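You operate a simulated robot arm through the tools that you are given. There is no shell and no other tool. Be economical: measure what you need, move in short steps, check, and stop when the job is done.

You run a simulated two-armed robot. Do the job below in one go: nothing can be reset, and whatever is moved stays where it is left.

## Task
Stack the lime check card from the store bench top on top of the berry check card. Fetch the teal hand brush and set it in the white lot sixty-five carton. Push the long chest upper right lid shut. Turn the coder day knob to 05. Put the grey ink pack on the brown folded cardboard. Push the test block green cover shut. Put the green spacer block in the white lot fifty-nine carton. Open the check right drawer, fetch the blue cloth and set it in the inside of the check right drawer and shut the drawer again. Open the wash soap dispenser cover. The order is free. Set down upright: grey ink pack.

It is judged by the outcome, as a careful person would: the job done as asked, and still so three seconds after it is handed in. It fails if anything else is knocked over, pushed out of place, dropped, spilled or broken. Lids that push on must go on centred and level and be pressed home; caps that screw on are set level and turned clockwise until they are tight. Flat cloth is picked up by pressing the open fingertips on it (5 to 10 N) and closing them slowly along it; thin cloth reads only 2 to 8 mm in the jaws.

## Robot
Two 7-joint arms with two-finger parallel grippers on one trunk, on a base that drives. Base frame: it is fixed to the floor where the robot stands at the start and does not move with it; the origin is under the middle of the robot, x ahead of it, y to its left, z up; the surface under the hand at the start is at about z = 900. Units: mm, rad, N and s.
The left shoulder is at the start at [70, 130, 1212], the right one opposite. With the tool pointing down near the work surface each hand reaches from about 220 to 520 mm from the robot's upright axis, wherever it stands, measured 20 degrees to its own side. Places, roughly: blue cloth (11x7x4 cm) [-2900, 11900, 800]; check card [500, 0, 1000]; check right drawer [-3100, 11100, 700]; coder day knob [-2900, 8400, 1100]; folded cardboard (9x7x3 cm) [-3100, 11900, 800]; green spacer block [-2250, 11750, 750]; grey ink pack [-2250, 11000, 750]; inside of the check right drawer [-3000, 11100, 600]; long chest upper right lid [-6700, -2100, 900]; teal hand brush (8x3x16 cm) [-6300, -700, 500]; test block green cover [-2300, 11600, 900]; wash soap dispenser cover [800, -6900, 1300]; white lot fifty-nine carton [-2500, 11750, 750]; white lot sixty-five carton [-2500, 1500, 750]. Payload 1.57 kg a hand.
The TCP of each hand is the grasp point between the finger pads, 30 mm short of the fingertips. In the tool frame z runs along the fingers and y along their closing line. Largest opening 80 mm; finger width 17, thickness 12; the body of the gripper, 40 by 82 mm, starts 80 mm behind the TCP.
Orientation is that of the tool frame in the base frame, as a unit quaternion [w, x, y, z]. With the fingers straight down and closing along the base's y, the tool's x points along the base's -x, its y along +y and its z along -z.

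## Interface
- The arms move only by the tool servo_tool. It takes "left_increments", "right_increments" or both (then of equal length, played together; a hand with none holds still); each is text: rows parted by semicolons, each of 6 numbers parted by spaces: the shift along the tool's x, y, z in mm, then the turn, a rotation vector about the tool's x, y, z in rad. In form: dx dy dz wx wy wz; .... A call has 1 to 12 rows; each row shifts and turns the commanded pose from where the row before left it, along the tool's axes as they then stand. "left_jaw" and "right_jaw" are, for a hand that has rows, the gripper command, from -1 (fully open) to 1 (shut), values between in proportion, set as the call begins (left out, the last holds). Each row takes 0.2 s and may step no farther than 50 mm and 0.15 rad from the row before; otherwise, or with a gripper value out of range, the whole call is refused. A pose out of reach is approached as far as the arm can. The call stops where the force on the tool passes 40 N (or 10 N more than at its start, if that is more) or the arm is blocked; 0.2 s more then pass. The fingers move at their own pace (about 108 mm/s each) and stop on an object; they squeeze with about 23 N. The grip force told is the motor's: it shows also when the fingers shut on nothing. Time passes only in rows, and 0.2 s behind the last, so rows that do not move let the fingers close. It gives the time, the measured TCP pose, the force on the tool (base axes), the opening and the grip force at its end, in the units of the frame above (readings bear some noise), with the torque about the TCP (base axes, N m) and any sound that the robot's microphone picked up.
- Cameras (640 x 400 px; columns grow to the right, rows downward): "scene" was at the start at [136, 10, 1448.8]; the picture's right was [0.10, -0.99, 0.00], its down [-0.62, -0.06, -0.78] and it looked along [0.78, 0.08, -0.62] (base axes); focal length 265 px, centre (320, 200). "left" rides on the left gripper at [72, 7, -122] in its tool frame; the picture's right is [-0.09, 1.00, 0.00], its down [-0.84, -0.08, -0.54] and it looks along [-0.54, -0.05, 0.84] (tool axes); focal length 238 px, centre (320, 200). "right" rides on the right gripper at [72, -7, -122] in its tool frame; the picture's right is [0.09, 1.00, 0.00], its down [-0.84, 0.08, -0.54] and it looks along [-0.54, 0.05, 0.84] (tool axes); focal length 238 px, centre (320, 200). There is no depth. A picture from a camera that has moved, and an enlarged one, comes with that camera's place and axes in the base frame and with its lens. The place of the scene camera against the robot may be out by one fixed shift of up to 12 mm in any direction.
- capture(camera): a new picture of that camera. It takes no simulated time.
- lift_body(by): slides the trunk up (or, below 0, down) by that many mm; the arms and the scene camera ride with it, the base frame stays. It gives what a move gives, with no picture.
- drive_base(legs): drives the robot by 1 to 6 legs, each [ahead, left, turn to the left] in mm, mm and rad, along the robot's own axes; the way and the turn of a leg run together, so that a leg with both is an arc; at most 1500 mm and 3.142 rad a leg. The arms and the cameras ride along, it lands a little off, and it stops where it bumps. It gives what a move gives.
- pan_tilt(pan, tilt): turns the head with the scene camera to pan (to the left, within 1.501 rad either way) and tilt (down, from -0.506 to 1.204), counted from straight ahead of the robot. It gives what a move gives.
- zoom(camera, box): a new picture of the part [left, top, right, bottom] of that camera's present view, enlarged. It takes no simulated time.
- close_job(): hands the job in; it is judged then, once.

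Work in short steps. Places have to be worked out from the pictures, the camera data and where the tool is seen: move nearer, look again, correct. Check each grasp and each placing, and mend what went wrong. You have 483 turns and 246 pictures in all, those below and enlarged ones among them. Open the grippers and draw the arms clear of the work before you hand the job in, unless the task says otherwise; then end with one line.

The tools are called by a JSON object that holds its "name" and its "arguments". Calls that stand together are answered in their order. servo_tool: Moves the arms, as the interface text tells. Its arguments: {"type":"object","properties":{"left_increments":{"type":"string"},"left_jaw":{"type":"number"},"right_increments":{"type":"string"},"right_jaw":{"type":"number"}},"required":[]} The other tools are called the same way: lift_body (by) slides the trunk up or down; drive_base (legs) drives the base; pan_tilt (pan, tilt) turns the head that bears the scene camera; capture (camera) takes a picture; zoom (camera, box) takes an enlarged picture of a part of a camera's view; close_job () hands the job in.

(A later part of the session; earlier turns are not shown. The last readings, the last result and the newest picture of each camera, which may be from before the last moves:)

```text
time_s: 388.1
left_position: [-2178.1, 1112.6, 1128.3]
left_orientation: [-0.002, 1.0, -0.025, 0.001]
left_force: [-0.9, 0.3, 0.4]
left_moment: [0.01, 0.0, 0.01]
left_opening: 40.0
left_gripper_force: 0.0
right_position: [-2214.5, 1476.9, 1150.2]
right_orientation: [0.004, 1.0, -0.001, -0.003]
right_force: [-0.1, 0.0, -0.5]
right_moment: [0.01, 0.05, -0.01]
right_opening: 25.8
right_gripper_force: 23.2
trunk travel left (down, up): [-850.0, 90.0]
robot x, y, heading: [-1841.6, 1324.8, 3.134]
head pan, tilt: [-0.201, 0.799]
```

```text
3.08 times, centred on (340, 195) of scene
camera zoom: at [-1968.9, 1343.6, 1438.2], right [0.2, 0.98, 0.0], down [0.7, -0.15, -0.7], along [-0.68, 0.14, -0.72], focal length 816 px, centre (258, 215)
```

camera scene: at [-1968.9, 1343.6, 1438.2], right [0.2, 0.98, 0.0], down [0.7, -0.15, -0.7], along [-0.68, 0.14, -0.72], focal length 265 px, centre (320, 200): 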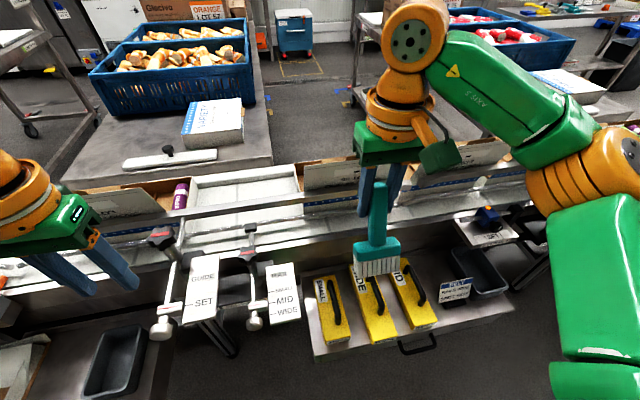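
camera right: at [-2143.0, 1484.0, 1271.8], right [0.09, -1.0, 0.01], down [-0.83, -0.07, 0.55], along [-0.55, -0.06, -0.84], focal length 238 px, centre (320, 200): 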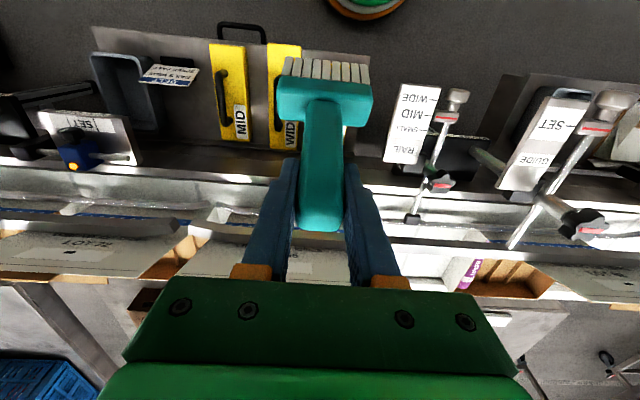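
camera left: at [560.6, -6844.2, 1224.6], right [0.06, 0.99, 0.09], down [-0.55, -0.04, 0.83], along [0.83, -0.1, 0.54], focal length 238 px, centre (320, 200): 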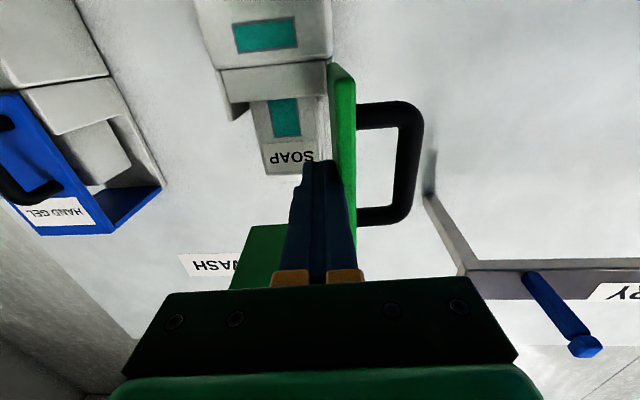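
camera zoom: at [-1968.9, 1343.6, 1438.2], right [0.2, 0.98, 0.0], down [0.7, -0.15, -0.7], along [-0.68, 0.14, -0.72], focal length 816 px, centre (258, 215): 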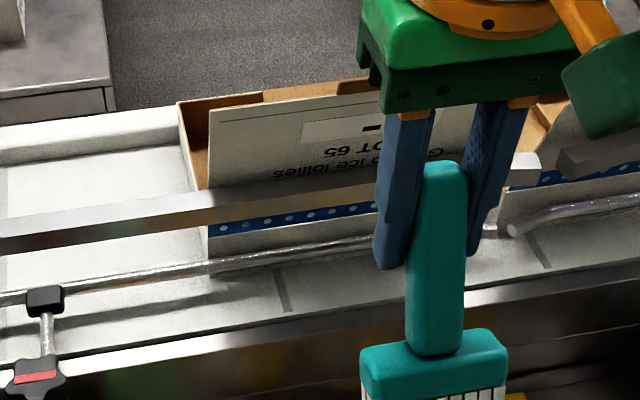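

I need to know how much closer I can get. I look straight down at the base and shelf edge.

{"name": "pan_tilt", "arguments": {"pan": -0.2, "tilt": 1.2}}

{"name": "capture", "arguments": {"camera": "scene"}}

```text
time_s: 388.9
left_position: [-2179.5, 1112.1, 1127.0]
left_orientation: [-0.002, 1.0, -0.026, 0.002]
left_force: [0.0, 0.6, -0.4]
left_moment: [0.01, 0.04, 0.01]
left_opening: 40.0
left_gripper_force: 0.0
right_position: [-2216.5, 1477.7, 1149.6]
right_orientation: [0.005, 1.0, -0.001, -0.003]
right_force: [-0.1, -0.4, -1.5]
right_moment: [0.04, 0.01, -0.03]
right_opening: 25.4
right_gripper_force: 22.5
trunk travel left (down, up): [-850.0, 90.0]
robot x, y, heading: [-1842.7, 1326.8, 3.136]
head pan, tilt: [-0.201, 1.201]
```

```text
134 pictures are left
camera scene: at [-1945.8, 1338.5, 1410.3], right [0.2, 0.98, 0.0], down [0.91, -0.19, -0.36], along [-0.35, 0.07, -0.93], focal length 265 px, centre (320, 200)
```

scene: 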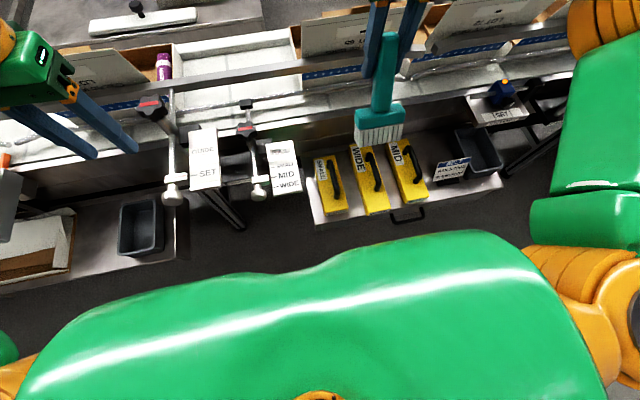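

I zoom on the carton in this top-down view.

{"name": "zoom", "arguments": {"camera": "scene", "box": [280, 0, 480, 110]}}

```text
3.20 times, centred on (380, 55) of scene
camera zoom: at [-1945.8, 1338.5, 1410.3], right [0.2, 0.98, 0.0], down [0.91, -0.19, -0.36], along [-0.35, 0.07, -0.93], focal length 849 px, centre (128, 664)
```

zoom: 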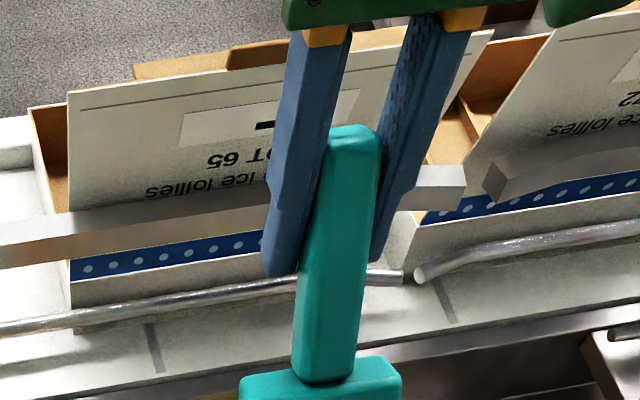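

The carton's near flap stands up, and the opening lies behind it. I drive 70 mm closer, tilt the right tool 0.4 forward (the brush becomes vertical) and extend high over the carton for a look.

{"name": "drive_base", "arguments": {"legs": [[70, 0, 0]]}}

{"name": "servo_tool", "arguments": {"right_increments": "0 0 0 0 -0.14 0; 0 0 0 0 -0.13 0; 0 0 0 0 -0.13 0; -25 0 -15 0 0 0; -30 0 0 0 0 0; -30 0 0 0 0 0; 0 0 0 0 0 0"}}

{"name": "capture", "arguments": {"camera": "right"}}

{"name": "pan_tilt", "arguments": {"pan": -0.2, "tilt": 0.9}}

{"name": "capture", "arguments": {"camera": "scene"}}

```text
time_s: 389.9
left_position: [-2241.6, 1112.4, 1131.6]
left_orientation: [-0.002, 1.0, -0.025, -0.001]
left_force: [0.3, 0.8, -0.2]
left_moment: [-0.01, 0.05, 0.02]
left_opening: 40.0
left_gripper_force: 0.1
right_position: [-2279.5, 1477.5, 1152.4]
right_orientation: [0.005, 1.0, 0.0, -0.008]
right_force: [1.2, 0.5, 0.4]
right_moment: [-0.02, 0.06, 0.01]
right_opening: 25.7
right_gripper_force: 22.7
trunk travel left (down, up): [-850.0, 90.0]
robot x, y, heading: [-1910.1, 1325.0, 3.134]
head pan, tilt: [-0.201, 1.201]
```

```text
time_s: 391.5
left_position: [-2249.0, 1112.2, 1127.5]
left_orientation: [-0.002, 1.0, -0.025, 0.003]
left_force: [-0.3, 0.0, -0.4]
left_moment: [-0.01, 0.0, 0.03]
left_opening: 40.1
left_gripper_force: 0.1
right_position: [-2359.0, 1478.4, 1196.5]
right_orientation: [0.004, 0.979, -0.001, -0.203]
right_force: [-0.5, -0.2, -0.8]
right_moment: [0.0, 0.01, -0.02]
right_opening: 25.5
right_gripper_force: 22.7
trunk travel left (down, up): [-850.0, 90.0]
robot x, y, heading: [-1907.4, 1324.8, 3.136]
head pan, tilt: [-0.201, 1.201]
```

```text
132 pictures are left
camera right: at [-2244.8, 1484.5, 1281.0], right [0.08, -1.0, -0.03], down [-0.55, -0.07, 0.83], along [-0.83, -0.05, -0.56], focal length 238 px, centre (320, 200)
```

right: 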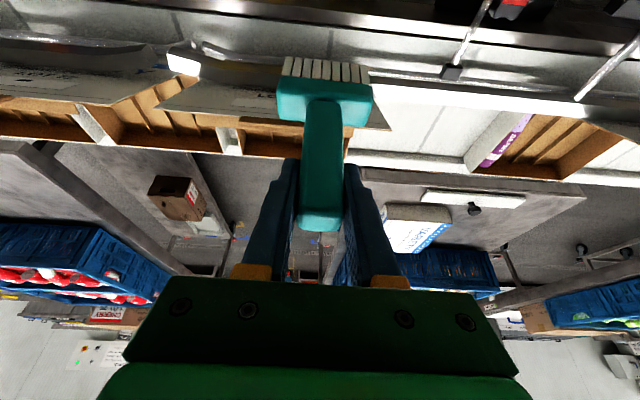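

```text
time_s: 392.3
left_position: [-2248.9, 1114.0, 1127.2]
left_orientation: [-0.002, 1.0, -0.025, 0.003]
left_force: [0.2, -0.5, -0.6]
left_moment: [0.01, -0.02, -0.01]
left_opening: 40.2
left_gripper_force: 0.1
right_position: [-2359.1, 1478.6, 1196.6]
right_orientation: [0.003, 0.979, 0.0, -0.202]
right_force: [0.7, -1.2, -0.4]
right_moment: [0.01, -0.01, -0.03]
right_opening: 25.6
right_gripper_force: 22.9
trunk travel left (down, up): [-850.0, 90.0]
robot x, y, heading: [-1911.4, 1323.2, 3.128]
head pan, tilt: [-0.201, 0.901]
```

```text
131 pictures are left
camera scene: at [-2034.7, 1342.9, 1430.1], right [0.2, 0.98, 0.0], down [0.77, -0.16, -0.62], along [-0.61, 0.13, -0.78], focal length 265 px, centre (320, 200)
```

scene: 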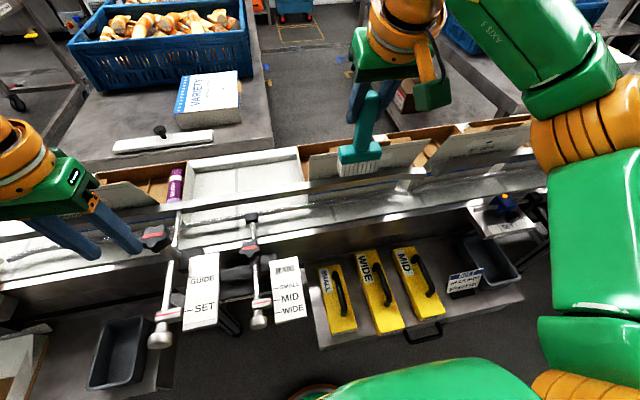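

I zoom the right camera view over the carton.

{"name": "zoom", "arguments": {"camera": "right", "box": [60, 40, 460, 200]}}

{"name": "zoom", "arguments": {"camera": "scene", "box": [280, 100, 480, 210]}}

```text
1.60 times, centred on (260, 120) of right
camera zoom: at [-2244.5, 1484.6, 1280.9], right [0.08, -1.0, -0.03], down [-0.55, -0.07, 0.83], along [-0.83, -0.05, -0.56], focal length 381 px, centre (416, 328)
```

zoom: 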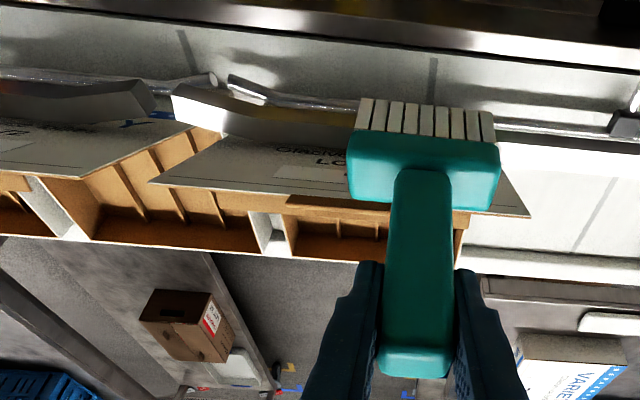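

```text
3.20 times, centred on (380, 155) of scene
camera zoom: at [-2034.7, 1342.9, 1430.1], right [0.2, 0.98, 0.0], down [0.77, -0.16, -0.62], along [-0.61, 0.13, -0.78], focal length 849 px, centre (128, 344)
```

zoom: 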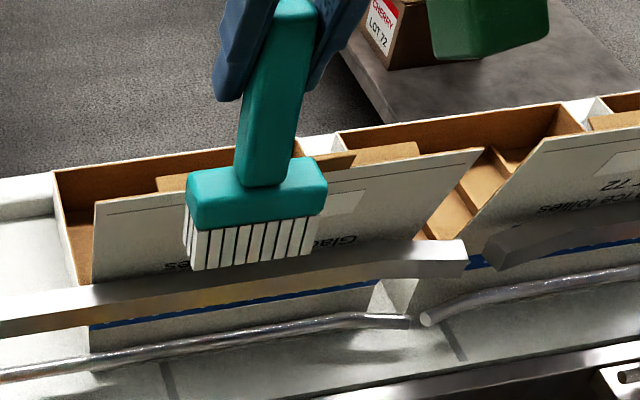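

The geometry: carton rim z≈940, interior x -2465…-2605, y 1402…1631, with the near flap leaning outward and its edge at z≈1080. I raise the trunk 80 mm, turn the base left 0.45 to bring the right shoulder forward, and shift.

{"name": "lift_body", "arguments": {"by": 80}}

{"name": "drive_base", "arguments": {"legs": [[0, 0, 0.45], [-15, -105, 0]]}}

{"name": "pan_tilt", "arguments": {"pan": -0.6, "tilt": 0.8}}

{"name": "capture", "arguments": {"camera": "scene"}}

{"name": "capture", "arguments": {"camera": "right"}}

```text
time_s: 393.5
left_position: [-2249.2, 1112.8, 1208.7]
left_orientation: [-0.003, 1.0, -0.025, 0.003]
left_force: [-0.5, -0.1, 0.5]
left_moment: [-0.03, 0.0, 0.02]
left_opening: 40.0
left_gripper_force: 0.1
right_position: [-2358.4, 1478.8, 1277.0]
right_orientation: [0.004, 0.979, -0.001, -0.202]
right_force: [0.1, 0.5, -0.7]
right_moment: [0.0, 0.0, 0.02]
right_opening: 25.6
right_gripper_force: 23.0
trunk travel left (down, up): [-930.0, 10.0]
robot x, y, heading: [-1909.9, 1323.5, 3.135]
head pan, tilt: [-0.201, 0.901]
```

```text
time_s: 396.0
left_position: [-2153.9, 1082.8, 1206.2]
left_orientation: [-0.006, 0.98, 0.197, 0.0]
left_force: [0.4, -0.2, 0.1]
left_moment: [0.03, 0.02, 0.01]
left_opening: 40.2
left_gripper_force: 0.0
right_position: [-2409.3, 1364.3, 1278.6]
right_orientation: [0.045, 0.955, 0.216, -0.197]
right_force: [0.4, -1.1, -1.2]
right_moment: [0.05, 0.01, 0.01]
right_opening: 25.5
right_gripper_force: 23.0
trunk travel left (down, up): [-930.0, 10.0]
robot x, y, heading: [-1940.1, 1428.9, -2.701]
head pan, tilt: [-0.201, 0.901]
```

```text
time_s: 396.9
left_position: [-2156.1, 1090.2, 1207.7]
left_orientation: [-0.003, 0.981, 0.196, 0.002]
left_force: [0.4, -1.0, 1.1]
left_moment: [-0.01, 0.02, 0.01]
left_opening: 39.9
left_gripper_force: 0.1
right_position: [-2411.2, 1372.5, 1277.0]
right_orientation: [0.048, 0.955, 0.216, -0.195]
right_force: [-0.1, 0.0, -2.4]
right_moment: [0.0, -0.02, -0.03]
right_opening: 25.5
right_gripper_force: 22.9
trunk travel left (down, up): [-930.0, 10.0]
robot x, y, heading: [-1944.6, 1427.9, -2.697]
head pan, tilt: [-0.6, 0.799]
```

```text
128 pictures are left
camera scene: at [-2067.6, 1421.4, 1518.0], right [0.16, 0.99, 0.0], down [0.71, -0.11, -0.7], along [-0.69, 0.11, -0.72], focal length 265 px, centre (320, 200)
```

scene: 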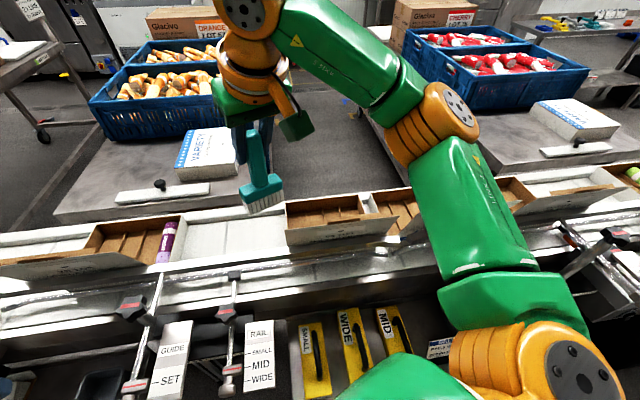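

```text
127 pictures are left
camera right: at [-2312.7, 1427.8, 1360.8], right [0.51, -0.86, -0.03], down [-0.47, -0.3, 0.83], along [-0.72, -0.41, -0.56], focal length 238 px, centre (320, 200)
```

right: 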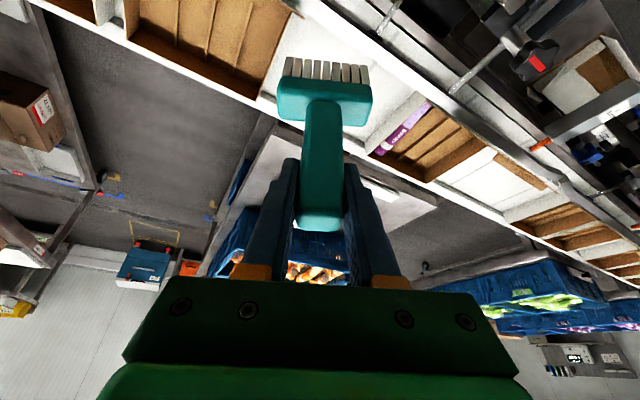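

The scene camera now sees straight into the carton. I zoom to measure its opening.

{"name": "zoom", "arguments": {"camera": "scene", "box": [220, 130, 440, 270]}}

```text
2.86 times, centred on (330, 200) of scene
camera zoom: at [-2067.6, 1421.4, 1518.0], right [0.16, 0.99, 0.0], down [0.71, -0.11, -0.7], along [-0.69, 0.11, -0.72], focal length 758 px, centre (291, 200)
```

zoom: 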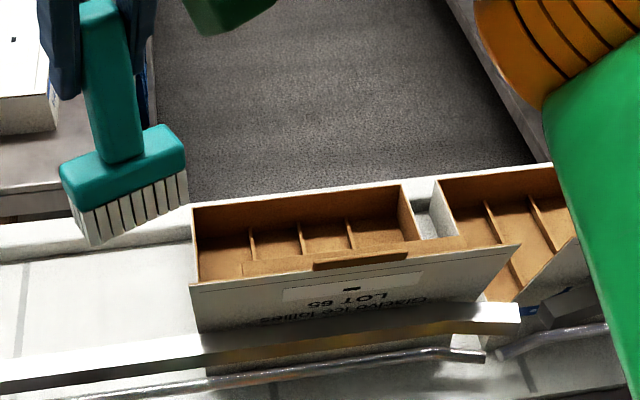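

The carton measurement is confirmed (x -2465…-2615, y 1403…1631). I move the brush over its middle, at height.

{"name": "servo_tool", "arguments": {"right_increments": "-12.4 -38.4 5.3 0 0 0; -12.4 -38.4 5.3 0 0 0; -12.4 -38.4 5.3 0 0 0; -12.4 -38.4 5.3 0 0 0; -12.4 -38.4 5.3 0 0 0; 0 0 0 0 0 0"}}

{"name": "capture", "arguments": {"camera": "scene"}}

```text
time_s: 398.3
left_position: [-2155.4, 1090.1, 1208.0]
left_orientation: [-0.003, 0.981, 0.196, 0.001]
left_force: [0.4, -0.1, 0.2]
left_moment: [0.0, 0.01, 0.02]
left_opening: 40.0
left_gripper_force: 0.0
right_position: [-2519.2, 1479.9, 1276.0]
right_orientation: [0.048, 0.955, 0.215, -0.196]
right_force: [0.2, 0.4, -1.0]
right_moment: [0.03, 0.0, 0.01]
right_opening: 25.6
right_gripper_force: 23.1
right hand out of reach, approached as far as the arm can: row 4, 5
trunk travel left (down, up): [-930.0, 10.0]
robot x, y, heading: [-1941.4, 1429.5, -2.705]
head pan, tilt: [-0.6, 0.799]
```

```text
125 pictures are left
camera scene: at [-2067.3, 1420.2, 1518.0], right [0.16, 0.99, 0.0], down [0.71, -0.11, -0.7], along [-0.69, 0.11, -0.72], focal length 265 px, centre (320, 200)
```

scene: 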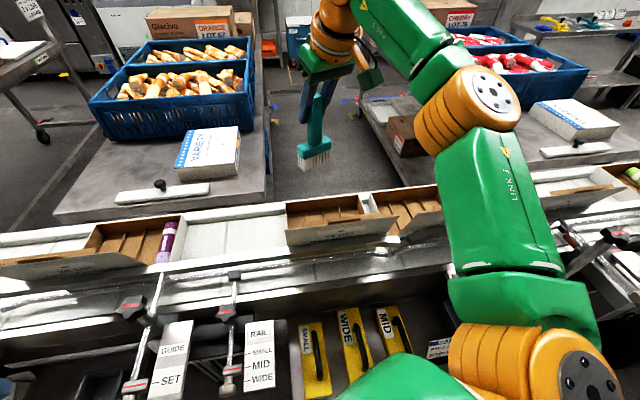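

It is at the reach limit up high; descending will help. I lower 120 mm straight down.

{"name": "servo_tool", "arguments": {"right_increments": "11.7 0 27.6 0 0 0; 11.7 0 27.6 0 0 0; 11.7 0 27.6 0 0 0; 11.7 0 27.6 0 0 0; 0 0 0 0 0 0"}}

{"name": "zoom", "arguments": {"camera": "scene", "box": [220, 110, 440, 270]}}

{"name": "capture", "arguments": {"camera": "right"}}

```text
time_s: 399.5
left_position: [-2155.3, 1089.6, 1208.8]
left_orientation: [-0.003, 0.98, 0.197, 0.003]
left_force: [1.2, 0.1, 0.5]
left_moment: [0.01, -0.02, -0.02]
left_opening: 40.1
left_gripper_force: 0.0
right_position: [-2518.1, 1478.5, 1153.7]
right_orientation: [0.048, 0.956, 0.215, -0.196]
right_force: [1.1, 0.7, -1.3]
right_moment: [-0.01, -0.03, 0.01]
right_opening: 25.9
right_gripper_force: 23.0
trunk travel left (down, up): [-930.0, 10.0]
robot x, y, heading: [-1941.4, 1427.4, -2.704]
head pan, tilt: [-0.6, 0.799]
```

```text
2.50 times, centred on (330, 190) of scene
camera zoom: at [-2067.4, 1420.4, 1518.0], right [0.16, 0.99, 0.0], down [0.71, -0.11, -0.7], along [-0.69, 0.11, -0.72], focal length 663 px, centre (295, 225)
```

zoom: 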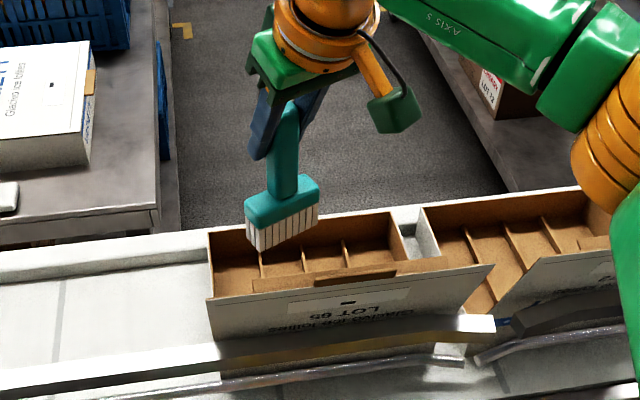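

```text
123 pictures are left
camera right: at [-2419.4, 1533.8, 1238.7], right [0.51, -0.86, -0.03], down [-0.47, -0.3, 0.83], along [-0.72, -0.41, -0.56], focal length 238 px, centre (320, 200)
```

right: 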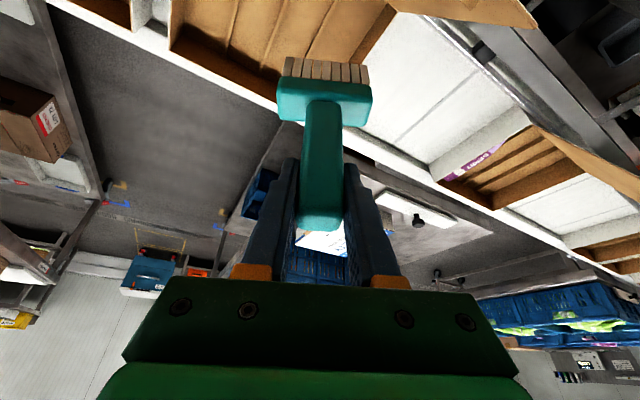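

The brush hangs at (-2518, 1478); I move it 38 mm in +y and 20 mm farther, then lower it into the opening.

{"name": "servo_tool", "arguments": {"right_increments": "-1 -22 0 0 0 0; -1 -21 0 0 0 0; 10 0 24 0 0 0; 10 0 24 0 0 0; 10 0 24 0 0 0; 0 0 0 0 0 0"}}

{"name": "zoom", "arguments": {"camera": "scene", "box": [220, 110, 440, 270]}}

{"name": "capture", "arguments": {"camera": "right"}}

```text
time_s: 400.9
left_position: [-2155.8, 1089.4, 1209.4]
left_orientation: [-0.002, 0.98, 0.197, 0.003]
left_force: [0.3, 0.6, 0.2]
left_moment: [-0.02, 0.02, 0.02]
left_opening: 39.9
left_gripper_force: 0.0
right_position: [-2538.8, 1516.4, 1078.6]
right_orientation: [0.049, 0.955, 0.216, -0.197]
right_force: [-0.7, 0.0, -1.0]
right_moment: [-0.04, -0.02, -0.02]
right_opening: 25.7
right_gripper_force: 22.8
trunk travel left (down, up): [-930.0, 10.0]
robot x, y, heading: [-1942.4, 1429.1, -2.699]
head pan, tilt: [-0.6, 0.799]
```

```text
2.50 times, centred on (330, 190) of scene
camera zoom: at [-2067.2, 1420.3, 1518.0], right [0.16, 0.99, 0.0], down [0.71, -0.11, -0.7], along [-0.69, 0.11, -0.72], focal length 663 px, centre (295, 225)
```

zoom: 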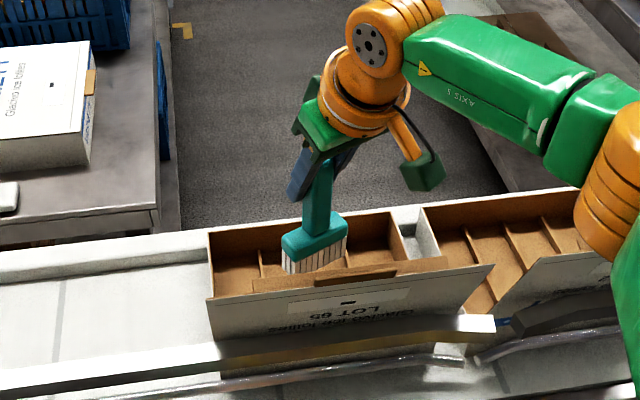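

```text
121 pictures are left
camera right: at [-2440.5, 1570.9, 1161.9], right [0.51, -0.86, -0.03], down [-0.47, -0.3, 0.83], along [-0.72, -0.41, -0.56], focal length 238 px, centre (320, 200)
```

right: 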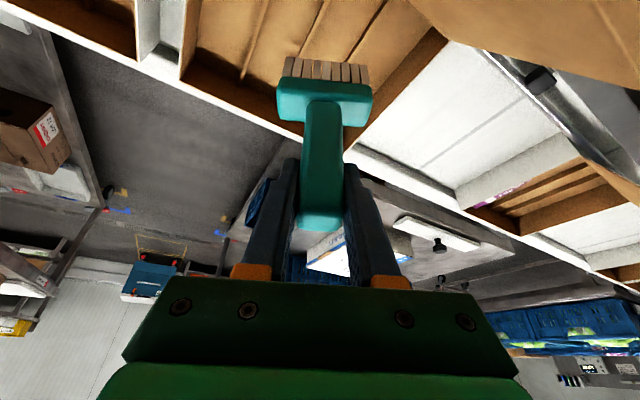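

The brush is centred in the opening. I lower in small steps until contact.

{"name": "servo_tool", "arguments": {"right_increments": "5.8 0 13.8 0 0 0; 5.8 0 13.8 0 0 0; 5.8 0 13.8 0 0 0; 5.8 0 13.8 0 0 0; 0 0 0 0 0 0"}}

{"name": "zoom", "arguments": {"camera": "scene", "box": [220, 110, 440, 270]}}

```text
time_s: 402.1
left_position: [-2156.3, 1090.2, 1207.1]
left_orientation: [-0.003, 0.98, 0.197, 0.002]
left_force: [0.1, 0.1, 0.9]
left_moment: [-0.01, -0.01, 0.01]
left_opening: 39.8
left_gripper_force: 0.1
right_position: [-2541.5, 1515.4, 1018.5]
right_orientation: [0.048, 0.956, 0.214, -0.196]
right_force: [0.1, 0.6, 0.4]
right_moment: [-0.02, -0.01, 0.02]
right_opening: 25.6
right_gripper_force: 22.7
trunk travel left (down, up): [-930.0, 10.0]
robot x, y, heading: [-1944.8, 1428.5, -2.706]
head pan, tilt: [-0.6, 0.799]
```

```text
2.50 times, centred on (330, 190) of scene
camera zoom: at [-2067.4, 1420.4, 1518.0], right [0.16, 0.99, 0.0], down [0.71, -0.11, -0.7], along [-0.69, 0.11, -0.72], focal length 663 px, centre (295, 225)
```

zoom: 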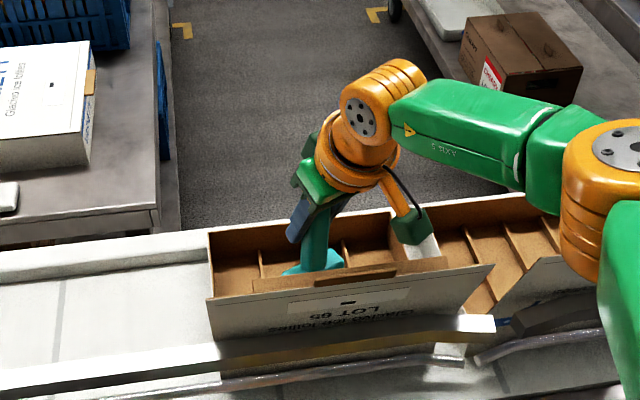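

The head is inside. I continue down gently until contact.

{"name": "servo_tool", "arguments": {"right_increments": "3.9 0 9.2 0 0 0; 3.9 0 9.2 0 0 0; 3.9 0 9.2 0 0 0; 3.9 0 9.2 0 0 0; 0 0 0 0 0 0"}}

{"name": "capture", "arguments": {"camera": "right"}}

{"name": "zoom", "arguments": {"camera": "scene", "box": [220, 110, 440, 270]}}

```text
time_s: 403.3
left_position: [-2154.8, 1089.7, 1206.6]
left_orientation: [-0.002, 0.98, 0.197, 0.002]
left_force: [-1.0, -0.7, -0.4]
left_moment: [0.04, 0.0, 0.03]
left_opening: 40.1
left_gripper_force: 0.1
right_position: [-2539.5, 1515.4, 1009.5]
right_orientation: [0.047, 0.955, 0.214, -0.197]
right_force: [0.1, 0.1, -0.8]
right_moment: [-0.02, 0.01, -0.01]
right_opening: 25.5
right_gripper_force: 23.4
right hand out of reach, approached as far as the arm can: row 2, 3, 4
trunk travel left (down, up): [-930.0, 10.0]
robot x, y, heading: [-1944.3, 1424.6, -2.704]
head pan, tilt: [-0.6, 0.799]
```

```text
119 pictures are left
camera right: at [-2440.0, 1568.9, 1092.1], right [0.5, -0.86, -0.03], down [-0.47, -0.3, 0.83], along [-0.73, -0.4, -0.56], focal length 238 px, centre (320, 200)
```

right: 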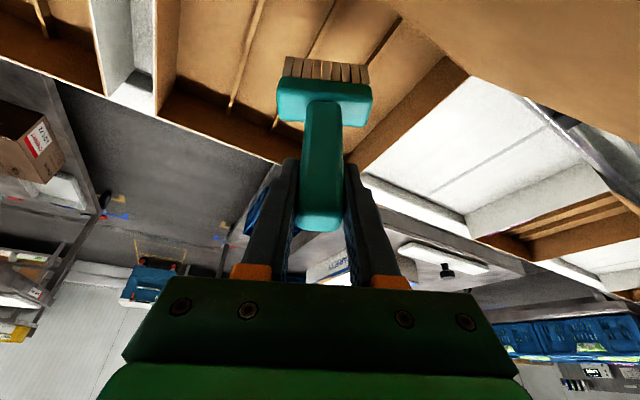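

```text
2.50 times, centred on (330, 190) of scene
camera zoom: at [-2067.5, 1420.4, 1518.0], right [0.16, 0.99, 0.0], down [0.71, -0.11, -0.7], along [-0.69, 0.11, -0.72], focal length 663 px, centre (295, 225)
```

zoom: 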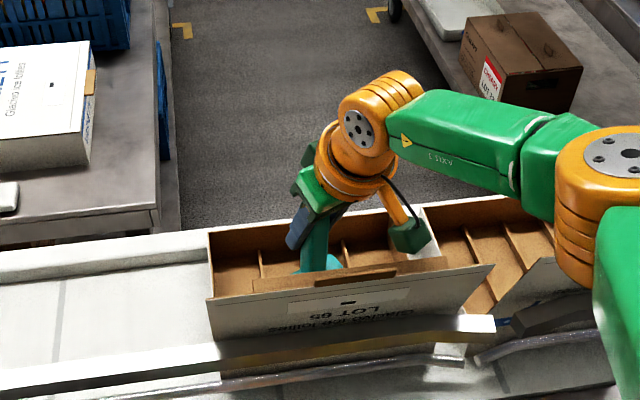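

The arm is out of reach downward, but the trunk can lower instead. I lower the trunk 20 mm at a time and watch the force.

{"name": "lift_body", "arguments": {"by": -20}}

{"name": "lift_body", "arguments": {"by": -15}}

```text
time_s: 403.9
left_position: [-2155.6, 1089.3, 1187.8]
left_orientation: [-0.003, 0.98, 0.197, 0.002]
left_force: [0.0, -0.9, 0.6]
left_moment: [-0.01, -0.01, -0.02]
left_opening: 39.9
left_gripper_force: 0.1
right_position: [-2540.7, 1514.5, 988.8]
right_orientation: [0.047, 0.955, 0.214, -0.198]
right_force: [0.5, -0.1, -1.0]
right_moment: [0.05, 0.02, 0.0]
right_opening: 25.8
right_gripper_force: 23.0
trunk travel left (down, up): [-910.0, 30.0]
robot x, y, heading: [-1942.2, 1431.0, -2.702]
head pan, tilt: [-0.6, 0.799]
```

```text
time_s: 404.6
left_position: [-2156.3, 1089.8, 1173.3]
left_orientation: [-0.003, 0.98, 0.197, 0.002]
left_force: [0.2, -0.6, -0.4]
left_moment: [0.02, 0.01, 0.0]
left_opening: 39.9
left_gripper_force: 0.2
right_position: [-2540.7, 1515.3, 973.6]
right_orientation: [0.047, 0.956, 0.214, -0.197]
right_force: [-1.5, -0.1, -0.5]
right_moment: [-0.03, -0.05, 0.0]
right_opening: 25.6
right_gripper_force: 22.5
trunk travel left (down, up): [-895.0, 45.0]
robot x, y, heading: [-1940.9, 1426.6, -2.7]
head pan, tilt: [-0.6, 0.799]
```

{"name": "capture", "arguments": {"camera": "right"}}

{"name": "zoom", "arguments": {"camera": "scene", "box": [220, 90, 440, 250]}}

```text
117 pictures are left
camera right: at [-2440.1, 1569.0, 1056.8], right [0.5, -0.86, -0.03], down [-0.47, -0.3, 0.83], along [-0.73, -0.4, -0.56], focal length 238 px, centre (320, 200)
```

right: 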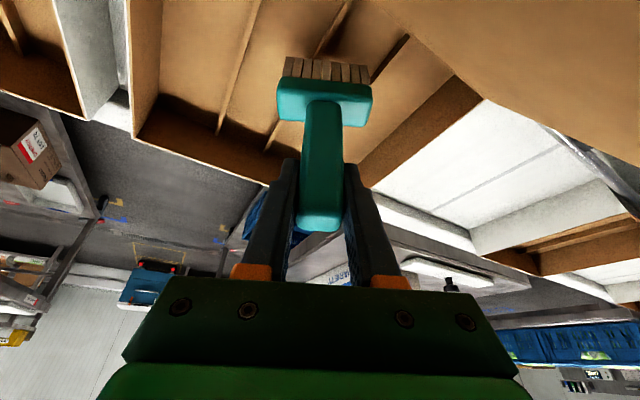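

```text
2.50 times, centred on (330, 170) of scene
camera zoom: at [-2067.7, 1420.5, 1482.9], right [0.16, 0.99, 0.0], down [0.71, -0.11, -0.7], along [-0.69, 0.11, -0.72], focal length 663 px, centre (295, 275)
```

zoom: 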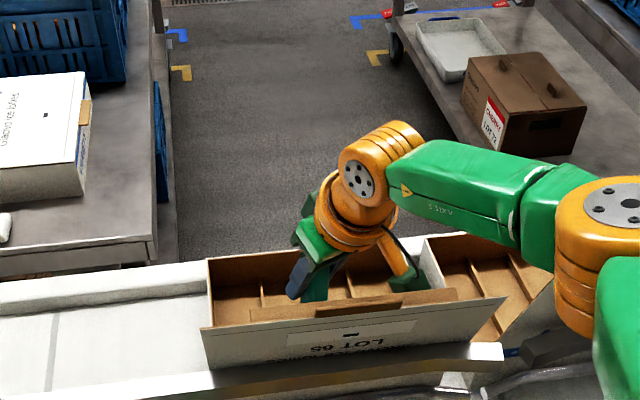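

No contact yet. I continue lowering the trunk.

{"name": "lift_body", "arguments": {"by": -15}}

{"name": "lift_body", "arguments": {"by": -15}}

{"name": "capture", "arguments": {"camera": "right"}}

```text
time_s: 405.2
left_position: [-2153.3, 1088.5, 1159.1]
left_orientation: [-0.004, 0.981, 0.196, 0.001]
left_force: [0.4, -0.7, 0.0]
left_moment: [0.04, -0.03, 0.04]
left_opening: 39.9
left_gripper_force: 0.0
right_position: [-2538.3, 1513.7, 961.7]
right_orientation: [0.048, 0.955, 0.214, -0.201]
right_force: [-7.2, 1.6, 19.6]
right_moment: [0.33, -0.61, 0.51]
right_opening: 25.5
right_gripper_force: 23.2
trunk travel left (down, up): [-880.0, 60.0]
robot x, y, heading: [-1938.4, 1425.2, -2.699]
head pan, tilt: [-0.6, 0.799]
```

```text
time_s: 405.6
left_position: [-2152.4, 1088.8, 1151.9]
left_orientation: [-0.005, 0.981, 0.196, 0.0]
left_force: [0.0, -0.1, 0.0]
left_moment: [-0.04, -0.03, -0.05]
left_opening: 40.1
left_gripper_force: 0.0
right_position: [-2539.6, 1513.6, 957.8]
right_orientation: [0.048, 0.954, 0.213, -0.204]
right_force: [-3.6, 0.4, 17.9]
right_moment: [0.52, -1.51, 0.44]
right_opening: 25.6
right_gripper_force: 22.9
trunk travel left (down, up): [-873.0, 67.0]
robot x, y, heading: [-1940.5, 1431.0, -2.698]
head pan, tilt: [-0.6, 0.799]
stopped: the force on the tool passed its limit at 48 N (the readings are from after the stop); the commanded pose is now the measured one
```

```text
115 pictures are left
camera right: at [-2438.8, 1568.4, 1039.2], right [0.5, -0.86, -0.03], down [-0.46, -0.3, 0.84], along [-0.73, -0.4, -0.55], focal length 238 px, centre (320, 200)
```

right: 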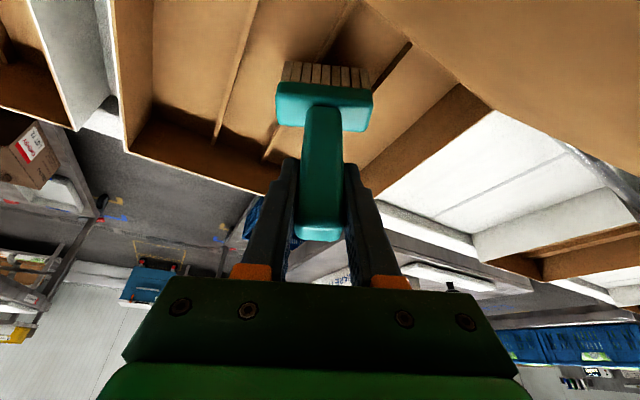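

The brush rests on the carton floor. I ease up 6 mm, open the fingers, and rise straight up by the trunk.

{"name": "lift_body", "arguments": {"by": 6}}

{"name": "servo_tool", "arguments": {"right_increments": "0 0 0 0 0 0; 0 0 0 0 0 0; 0 0 0 0 0 0", "right_jaw": -0.2}}

{"name": "capture", "arguments": {"camera": "right"}}

```text
time_s: 406.1
left_position: [-2155.5, 1090.1, 1157.1]
left_orientation: [-0.004, 0.98, 0.197, 0.001]
left_force: [-0.2, 0.6, -0.2]
left_moment: [0.0, -0.03, 0.03]
left_opening: 40.3
left_gripper_force: 0.1
right_position: [-2540.8, 1516.3, 959.2]
right_orientation: [0.047, 0.955, 0.214, -0.2]
right_force: [-0.5, 0.4, -0.6]
right_moment: [0.02, -0.03, -0.02]
right_opening: 25.6
right_gripper_force: 23.2
trunk travel left (down, up): [-879.0, 61.0]
robot x, y, heading: [-1942.3, 1427.1, -2.699]
head pan, tilt: [-0.6, 0.799]
```

```text
time_s: 406.9
left_position: [-2156.4, 1090.0, 1158.0]
left_orientation: [-0.003, 0.98, 0.197, 0.002]
left_force: [0.5, 0.8, -0.3]
left_moment: [-0.02, -0.01, -0.03]
left_opening: 40.0
left_gripper_force: 0.2
right_position: [-2541.1, 1514.0, 960.0]
right_orientation: [0.047, 0.955, 0.214, -0.2]
right_force: [-0.3, -0.6, 0.0]
right_moment: [0.01, -0.07, 0.03]
right_opening: 48.1
right_gripper_force: 0.0
trunk travel left (down, up): [-879.0, 61.0]
robot x, y, heading: [-1939.1, 1426.2, -2.7]
head pan, tilt: [-0.6, 0.799]
```

```text
114 pictures are left
camera right: at [-2440.9, 1568.9, 1043.1], right [0.5, -0.86, -0.03], down [-0.46, -0.3, 0.83], along [-0.73, -0.4, -0.55], focal length 238 px, centre (320, 200)
```

right: 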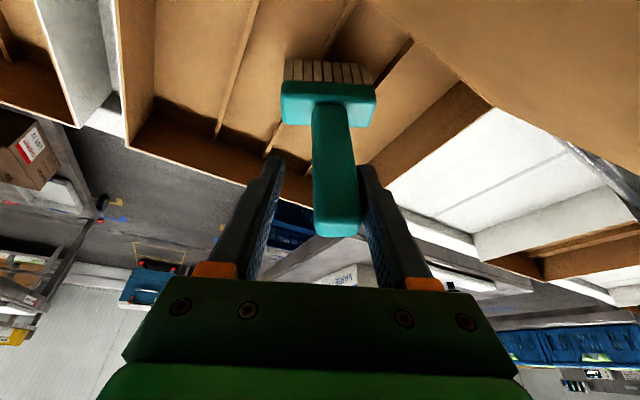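

The brush stands free between the open fingers. I raise the trunk 60 mm, then lift the hand further.

{"name": "lift_body", "arguments": {"by": 60}}

{"name": "servo_tool", "arguments": {"right_increments": "-11.7 0 -27.6 0 0 0; -11.7 0 -27.6 0 0 0; -11.7 0 -27.6 0 0 0; -11.7 0 -27.6 0 0 0; 0 0 0 0 0 0"}}

{"name": "capture", "arguments": {"camera": "scene"}}

{"name": "capture", "arguments": {"camera": "right"}}

```text
time_s: 407.9
left_position: [-2156.0, 1089.9, 1218.2]
left_orientation: [-0.003, 0.98, 0.197, 0.002]
left_force: [-1.1, -0.5, -0.5]
left_moment: [0.02, 0.02, 0.01]
left_opening: 40.1
left_gripper_force: 0.1
right_position: [-2540.7, 1515.6, 1020.6]
right_orientation: [0.048, 0.955, 0.213, -0.199]
right_force: [-0.4, 0.2, -0.7]
right_moment: [0.03, 0.01, 0.03]
right_opening: 48.0
right_gripper_force: 0.1
trunk travel left (down, up): [-939.0, 1.0]
robot x, y, heading: [-1941.7, 1429.2, -2.701]
head pan, tilt: [-0.6, 0.799]
```

```text
time_s: 409.1
left_position: [-2154.7, 1089.3, 1218.1]
left_orientation: [-0.002, 0.98, 0.197, 0.002]
left_force: [0.5, 0.3, 0.1]
left_moment: [0.0, -0.03, -0.01]
left_opening: 40.0
left_gripper_force: 0.0
right_position: [-2538.8, 1516.3, 1139.5]
right_orientation: [0.047, 0.955, 0.214, -0.201]
right_force: [0.9, -0.1, 0.7]
right_moment: [-0.03, -0.01, 0.0]
right_opening: 48.3
right_gripper_force: 0.0
trunk travel left (down, up): [-939.0, 1.0]
robot x, y, heading: [-1942.7, 1426.1, -2.702]
head pan, tilt: [-0.6, 0.799]
```

```text
113 pictures are left
camera scene: at [-2067.0, 1420.4, 1527.5], right [0.16, 0.99, 0.0], down [0.71, -0.11, -0.7], along [-0.69, 0.11, -0.72], focal length 265 px, centre (320, 200)
```

scene: 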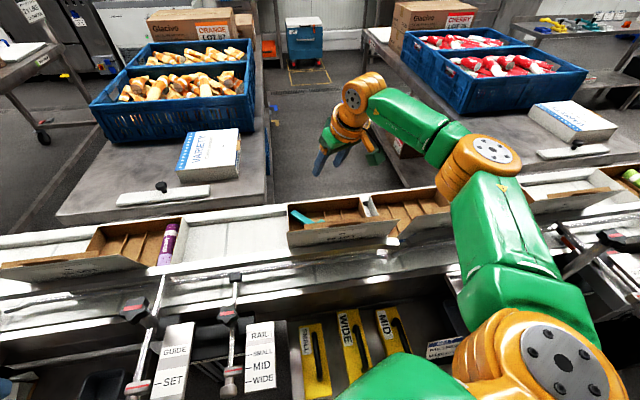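

```text
112 pictures are left
camera right: at [-2439.0, 1570.8, 1223.0], right [0.5, -0.86, -0.03], down [-0.46, -0.3, 0.83], along [-0.73, -0.4, -0.55], focal length 238 px, centre (320, 200)
```

right: 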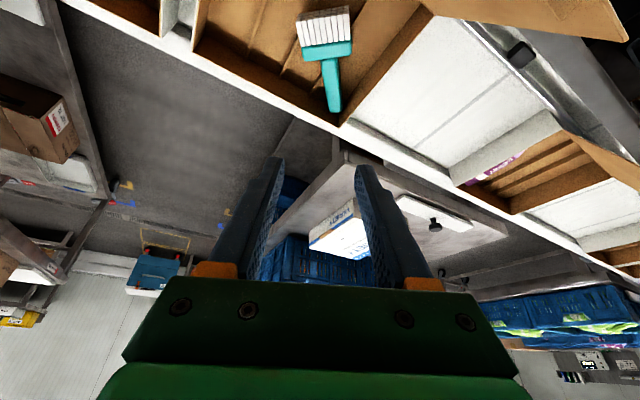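

The brush has settled in the carton. I zoom to check that it lies fully inside.

{"name": "zoom", "arguments": {"camera": "scene", "box": [270, 180, 410, 260]}}

{"name": "zoom", "arguments": {"camera": "right", "box": [180, 0, 460, 150]}}

```text
4.57 times, centred on (340, 220) of scene
camera zoom: at [-2067.0, 1420.4, 1527.5], right [0.16, 0.99, 0.0], down [0.71, -0.11, -0.7], along [-0.69, 0.11, -0.72], focal length 1213 px, centre (229, 109)
```

zoom: 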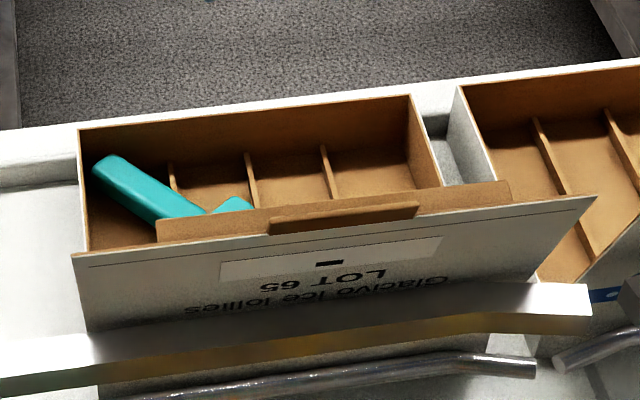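

```text
2.29 times, centred on (320, 75) of right
camera zoom: at [-2439.0, 1570.8, 1223.0], right [0.5, -0.86, -0.03], down [-0.46, -0.3, 0.83], along [-0.73, -0.4, -0.55], focal length 545 px, centre (320, 486)
```

zoom: 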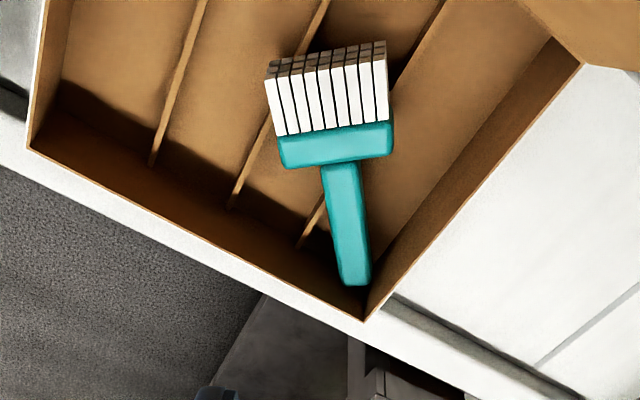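

The brush lies fully inside. I raise the hand, back off, straighten the tool and lower the trunk to normal.

{"name": "servo_tool", "arguments": {"right_increments": "-11.7 0 -27.6 0 0 0; -11.7 0 -27.6 0 0 0; 15 0 -20 0 0 0; 0 0 0 0 0 0"}}

{"name": "drive_base", "arguments": {"legs": [[-450, 0, 0], [0, 0, -0.44]]}}

{"name": "servo_tool", "arguments": {"right_increments": "20 0 0 0 0.13 0; 25 0 10 0 0.13 0; 30 0 20 0 0.14 0; 30 0 20 0 0 0; 20 20 20 0 0 0; 0 0 0 0 0 0"}}

{"name": "lift_body", "arguments": {"by": -90}}

```text
time_s: 410.1
left_position: [-2154.6, 1089.9, 1217.4]
left_orientation: [-0.003, 0.98, 0.197, 0.004]
left_force: [-0.7, 0.1, 0.6]
left_moment: [0.01, -0.02, -0.03]
left_opening: 40.1
left_gripper_force: 0.0
right_position: [-2518.5, 1525.7, 1213.3]
right_orientation: [0.047, 0.955, 0.214, -0.2]
right_force: [0.0, -0.4, -0.1]
right_moment: [0.02, 0.01, 0.0]
right_opening: 48.0
right_gripper_force: 0.0
trunk travel left (down, up): [-939.0, 1.0]
robot x, y, heading: [-1944.8, 1426.3, -2.698]
head pan, tilt: [-0.6, 0.799]
```

```text
time_s: 414.2
left_position: [-1871.5, 1404.3, 1218.2]
left_orientation: [-0.004, 1.0, -0.022, 0.003]
left_force: [0.0, 0.4, -0.3]
left_moment: [0.01, 0.0, -0.02]
left_opening: 40.0
left_gripper_force: 0.0
right_position: [-2015.2, 1953.8, 1212.5]
right_orientation: [0.002, 0.979, 0.0, -0.205]
right_force: [-0.2, -0.9, 0.5]
right_moment: [0.01, 0.0, 0.04]
right_opening: 47.9
right_gripper_force: 0.2
trunk travel left (down, up): [-939.0, 1.0]
robot x, y, heading: [-1531.7, 1620.9, 3.138]
head pan, tilt: [-0.6, 0.799]
```

```text
time_s: 415.6
left_position: [-1870.7, 1404.9, 1217.1]
left_orientation: [-0.003, 1.0, -0.022, 0.003]
left_force: [0.1, -0.7, -1.1]
left_moment: [0.0, 0.01, 0.0]
left_opening: 40.0
left_gripper_force: 0.1
right_position: [-1898.2, 1934.7, 1123.7]
right_orientation: [0.003, 1.0, 0.0, -0.007]
right_force: [0.8, 0.4, 0.5]
right_moment: [0.01, 0.02, 0.0]
right_opening: 47.9
right_gripper_force: 0.0
trunk travel left (down, up): [-939.0, 1.0]
robot x, y, heading: [-1534.2, 1618.7, 3.137]
head pan, tilt: [-0.6, 0.799]
```

```text
time_s: 416.8
left_position: [-1870.7, 1404.7, 1127.2]
left_orientation: [-0.002, 1.0, -0.022, 0.003]
left_force: [0.9, 0.0, 0.1]
left_moment: [0.02, -0.02, 0.02]
left_opening: 40.0
left_gripper_force: 0.1
right_position: [-1898.7, 1935.3, 1033.0]
right_orientation: [0.003, 1.0, 0.002, -0.007]
right_force: [-0.3, 0.5, 0.0]
right_moment: [0.03, 0.05, 0.03]
right_opening: 48.1
right_gripper_force: 0.1
trunk travel left (down, up): [-849.0, 91.0]
robot x, y, heading: [-1537.0, 1624.0, 3.145]
head pan, tilt: [-0.6, 0.799]
```

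Next is the coder at (-2900, 8400). I tuck the right hand in, back into the aisle and turn north to look.

{"name": "servo_tool", "arguments": {"right_increments": "0 40 -25 0 0 0; 0 40 -25 0 0 0; 0 40 -25 0 0 0; 0 30 0 0 0 0; 0 0 0 0 0 0"}}

{"name": "drive_base", "arguments": {"legs": [[-750, 0, 0], [0, 0, -1.57]]}}

{"name": "pan_tilt", "arguments": {"pan": 0.2, "tilt": 0.3}}

{"name": "capture", "arguments": {"camera": "scene"}}

```text
time_s: 418.0
left_position: [-1869.2, 1405.1, 1127.0]
left_orientation: [-0.003, 1.0, -0.022, 0.002]
left_force: [-0.9, 0.5, -0.5]
left_moment: [0.01, 0.0, -0.02]
left_opening: 40.1
left_gripper_force: 0.1
right_position: [-1898.3, 1785.5, 1108.3]
right_orientation: [0.003, 1.0, 0.001, -0.007]
right_force: [1.1, 0.5, 0.8]
right_moment: [-0.02, -0.02, 0.0]
right_opening: 48.0
right_gripper_force: 0.1
trunk travel left (down, up): [-849.0, 91.0]
robot x, y, heading: [-1530.5, 1622.6, 3.145]
head pan, tilt: [-0.6, 0.799]
```

```text
time_s: 425.9
left_position: [-1003.3, 1956.8, 1127.8]
left_orientation: [-0.001, -0.694, 0.72, -0.004]
left_force: [-0.1, -0.2, -0.1]
left_moment: [0.02, 0.01, 0.01]
left_opening: 39.9
left_gripper_force: 0.1
right_position: [-622.9, 1987.3, 1107.3]
right_orientation: [-0.004, 0.71, -0.704, -0.006]
right_force: [0.2, 0.2, 0.1]
right_moment: [0.0, 0.01, -0.01]
right_opening: 48.0
right_gripper_force: 0.1
trunk travel left (down, up): [-849.0, 91.0]
robot x, y, heading: [-786.7, 1621.6, 1.574]
head pan, tilt: [-0.6, 0.799]
```

```text
time_s: 427.0
left_position: [-1003.0, 1957.0, 1127.1]
left_orientation: [0.0, -0.694, 0.72, -0.004]
left_force: [-0.4, 0.9, 1.0]
left_moment: [0.0, 0.02, 0.0]
left_opening: 39.8
left_gripper_force: 0.2
right_position: [-621.8, 1986.5, 1107.1]
right_orientation: [-0.003, 0.71, -0.704, -0.007]
right_force: [-0.3, 0.0, 0.2]
right_moment: [-0.02, -0.02, -0.02]
right_opening: 48.1
right_gripper_force: 0.1
trunk travel left (down, up): [-849.0, 91.0]
robot x, y, heading: [-787.7, 1621.3, 1.58]
head pan, tilt: [0.201, 0.3]
```

```text
109 pictures are left
camera scene: at [-804.8, 1764.0, 1481.8], right [0.98, 0.21, 0.0], down [0.06, -0.29, -0.96], along [-0.2, 0.93, -0.3], focal length 265 px, centre (320, 200)
```

scene: 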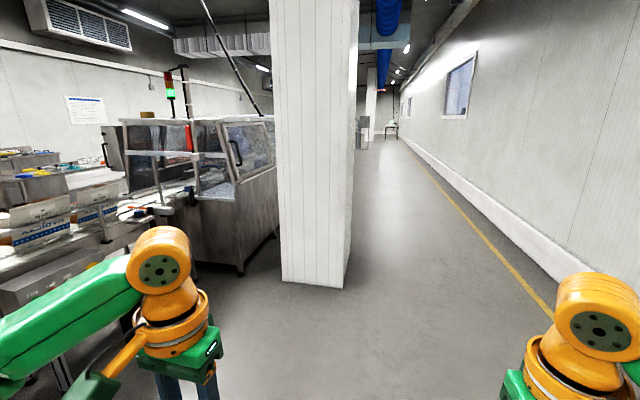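

The pillar's right face is at x≈-985, so I shift right to x≈-350 and drive north 4.5 m.

{"name": "drive_base", "arguments": {"legs": [[0, -440, 0], [1500, 0, 0], [1500, 0, 0], [1500, 0, 0]]}}

{"name": "pan_tilt", "arguments": {"pan": 0.5, "tilt": 0.3}}

{"name": "capture", "arguments": {"camera": "scene"}}

```text
time_s: 450.7
left_position: [-664.4, 6432.9, 1127.6]
left_orientation: [0.0, -0.704, 0.71, -0.004]
left_force: [-0.2, 0.3, -0.4]
left_moment: [-0.01, 0.02, 0.02]
left_opening: 39.9
left_gripper_force: 0.1
right_position: [-284.4, 6474.5, 1107.6]
right_orientation: [-0.003, 0.72, -0.694, -0.008]
right_force: [-0.4, 0.4, 0.2]
right_moment: [0.01, 0.01, 0.0]
right_opening: 47.9
right_gripper_force: 0.0
trunk travel left (down, up): [-849.0, 91.0]
robot x, y, heading: [-438.1, 6107.1, 1.611]
head pan, tilt: [0.201, 0.3]
```

```text
time_s: 451.5
left_position: [-664.3, 6433.9, 1127.5]
left_orientation: [0.0, -0.705, 0.709, -0.004]
left_force: [0.2, 1.2, -0.1]
left_moment: [0.01, -0.05, -0.03]
left_opening: 39.9
left_gripper_force: 0.0
right_position: [-283.9, 6475.7, 1107.1]
right_orientation: [-0.002, 0.72, -0.694, -0.007]
right_force: [0.3, 0.1, 0.6]
right_moment: [0.0, 0.03, 0.0]
right_opening: 47.9
right_gripper_force: 0.0
trunk travel left (down, up): [-849.0, 91.0]
robot x, y, heading: [-437.3, 6100.8, 1.609]
head pan, tilt: [0.499, 0.3]
```

```text
108 pictures are left
camera scene: at [-486.2, 6236.7, 1481.9], right [0.86, 0.51, 0.0], down [0.15, -0.25, -0.96], along [-0.49, 0.82, -0.3], focal length 265 px, centre (320, 200)
```

scene: 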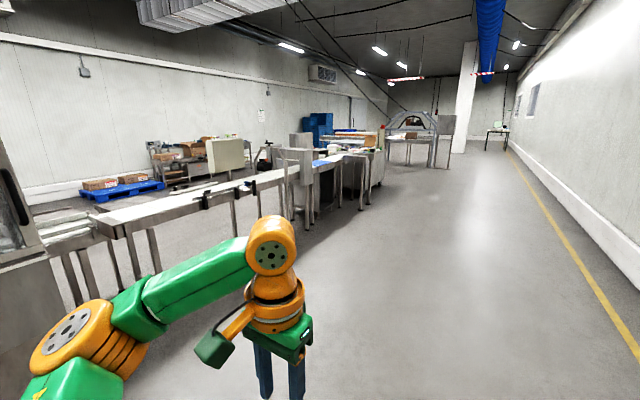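

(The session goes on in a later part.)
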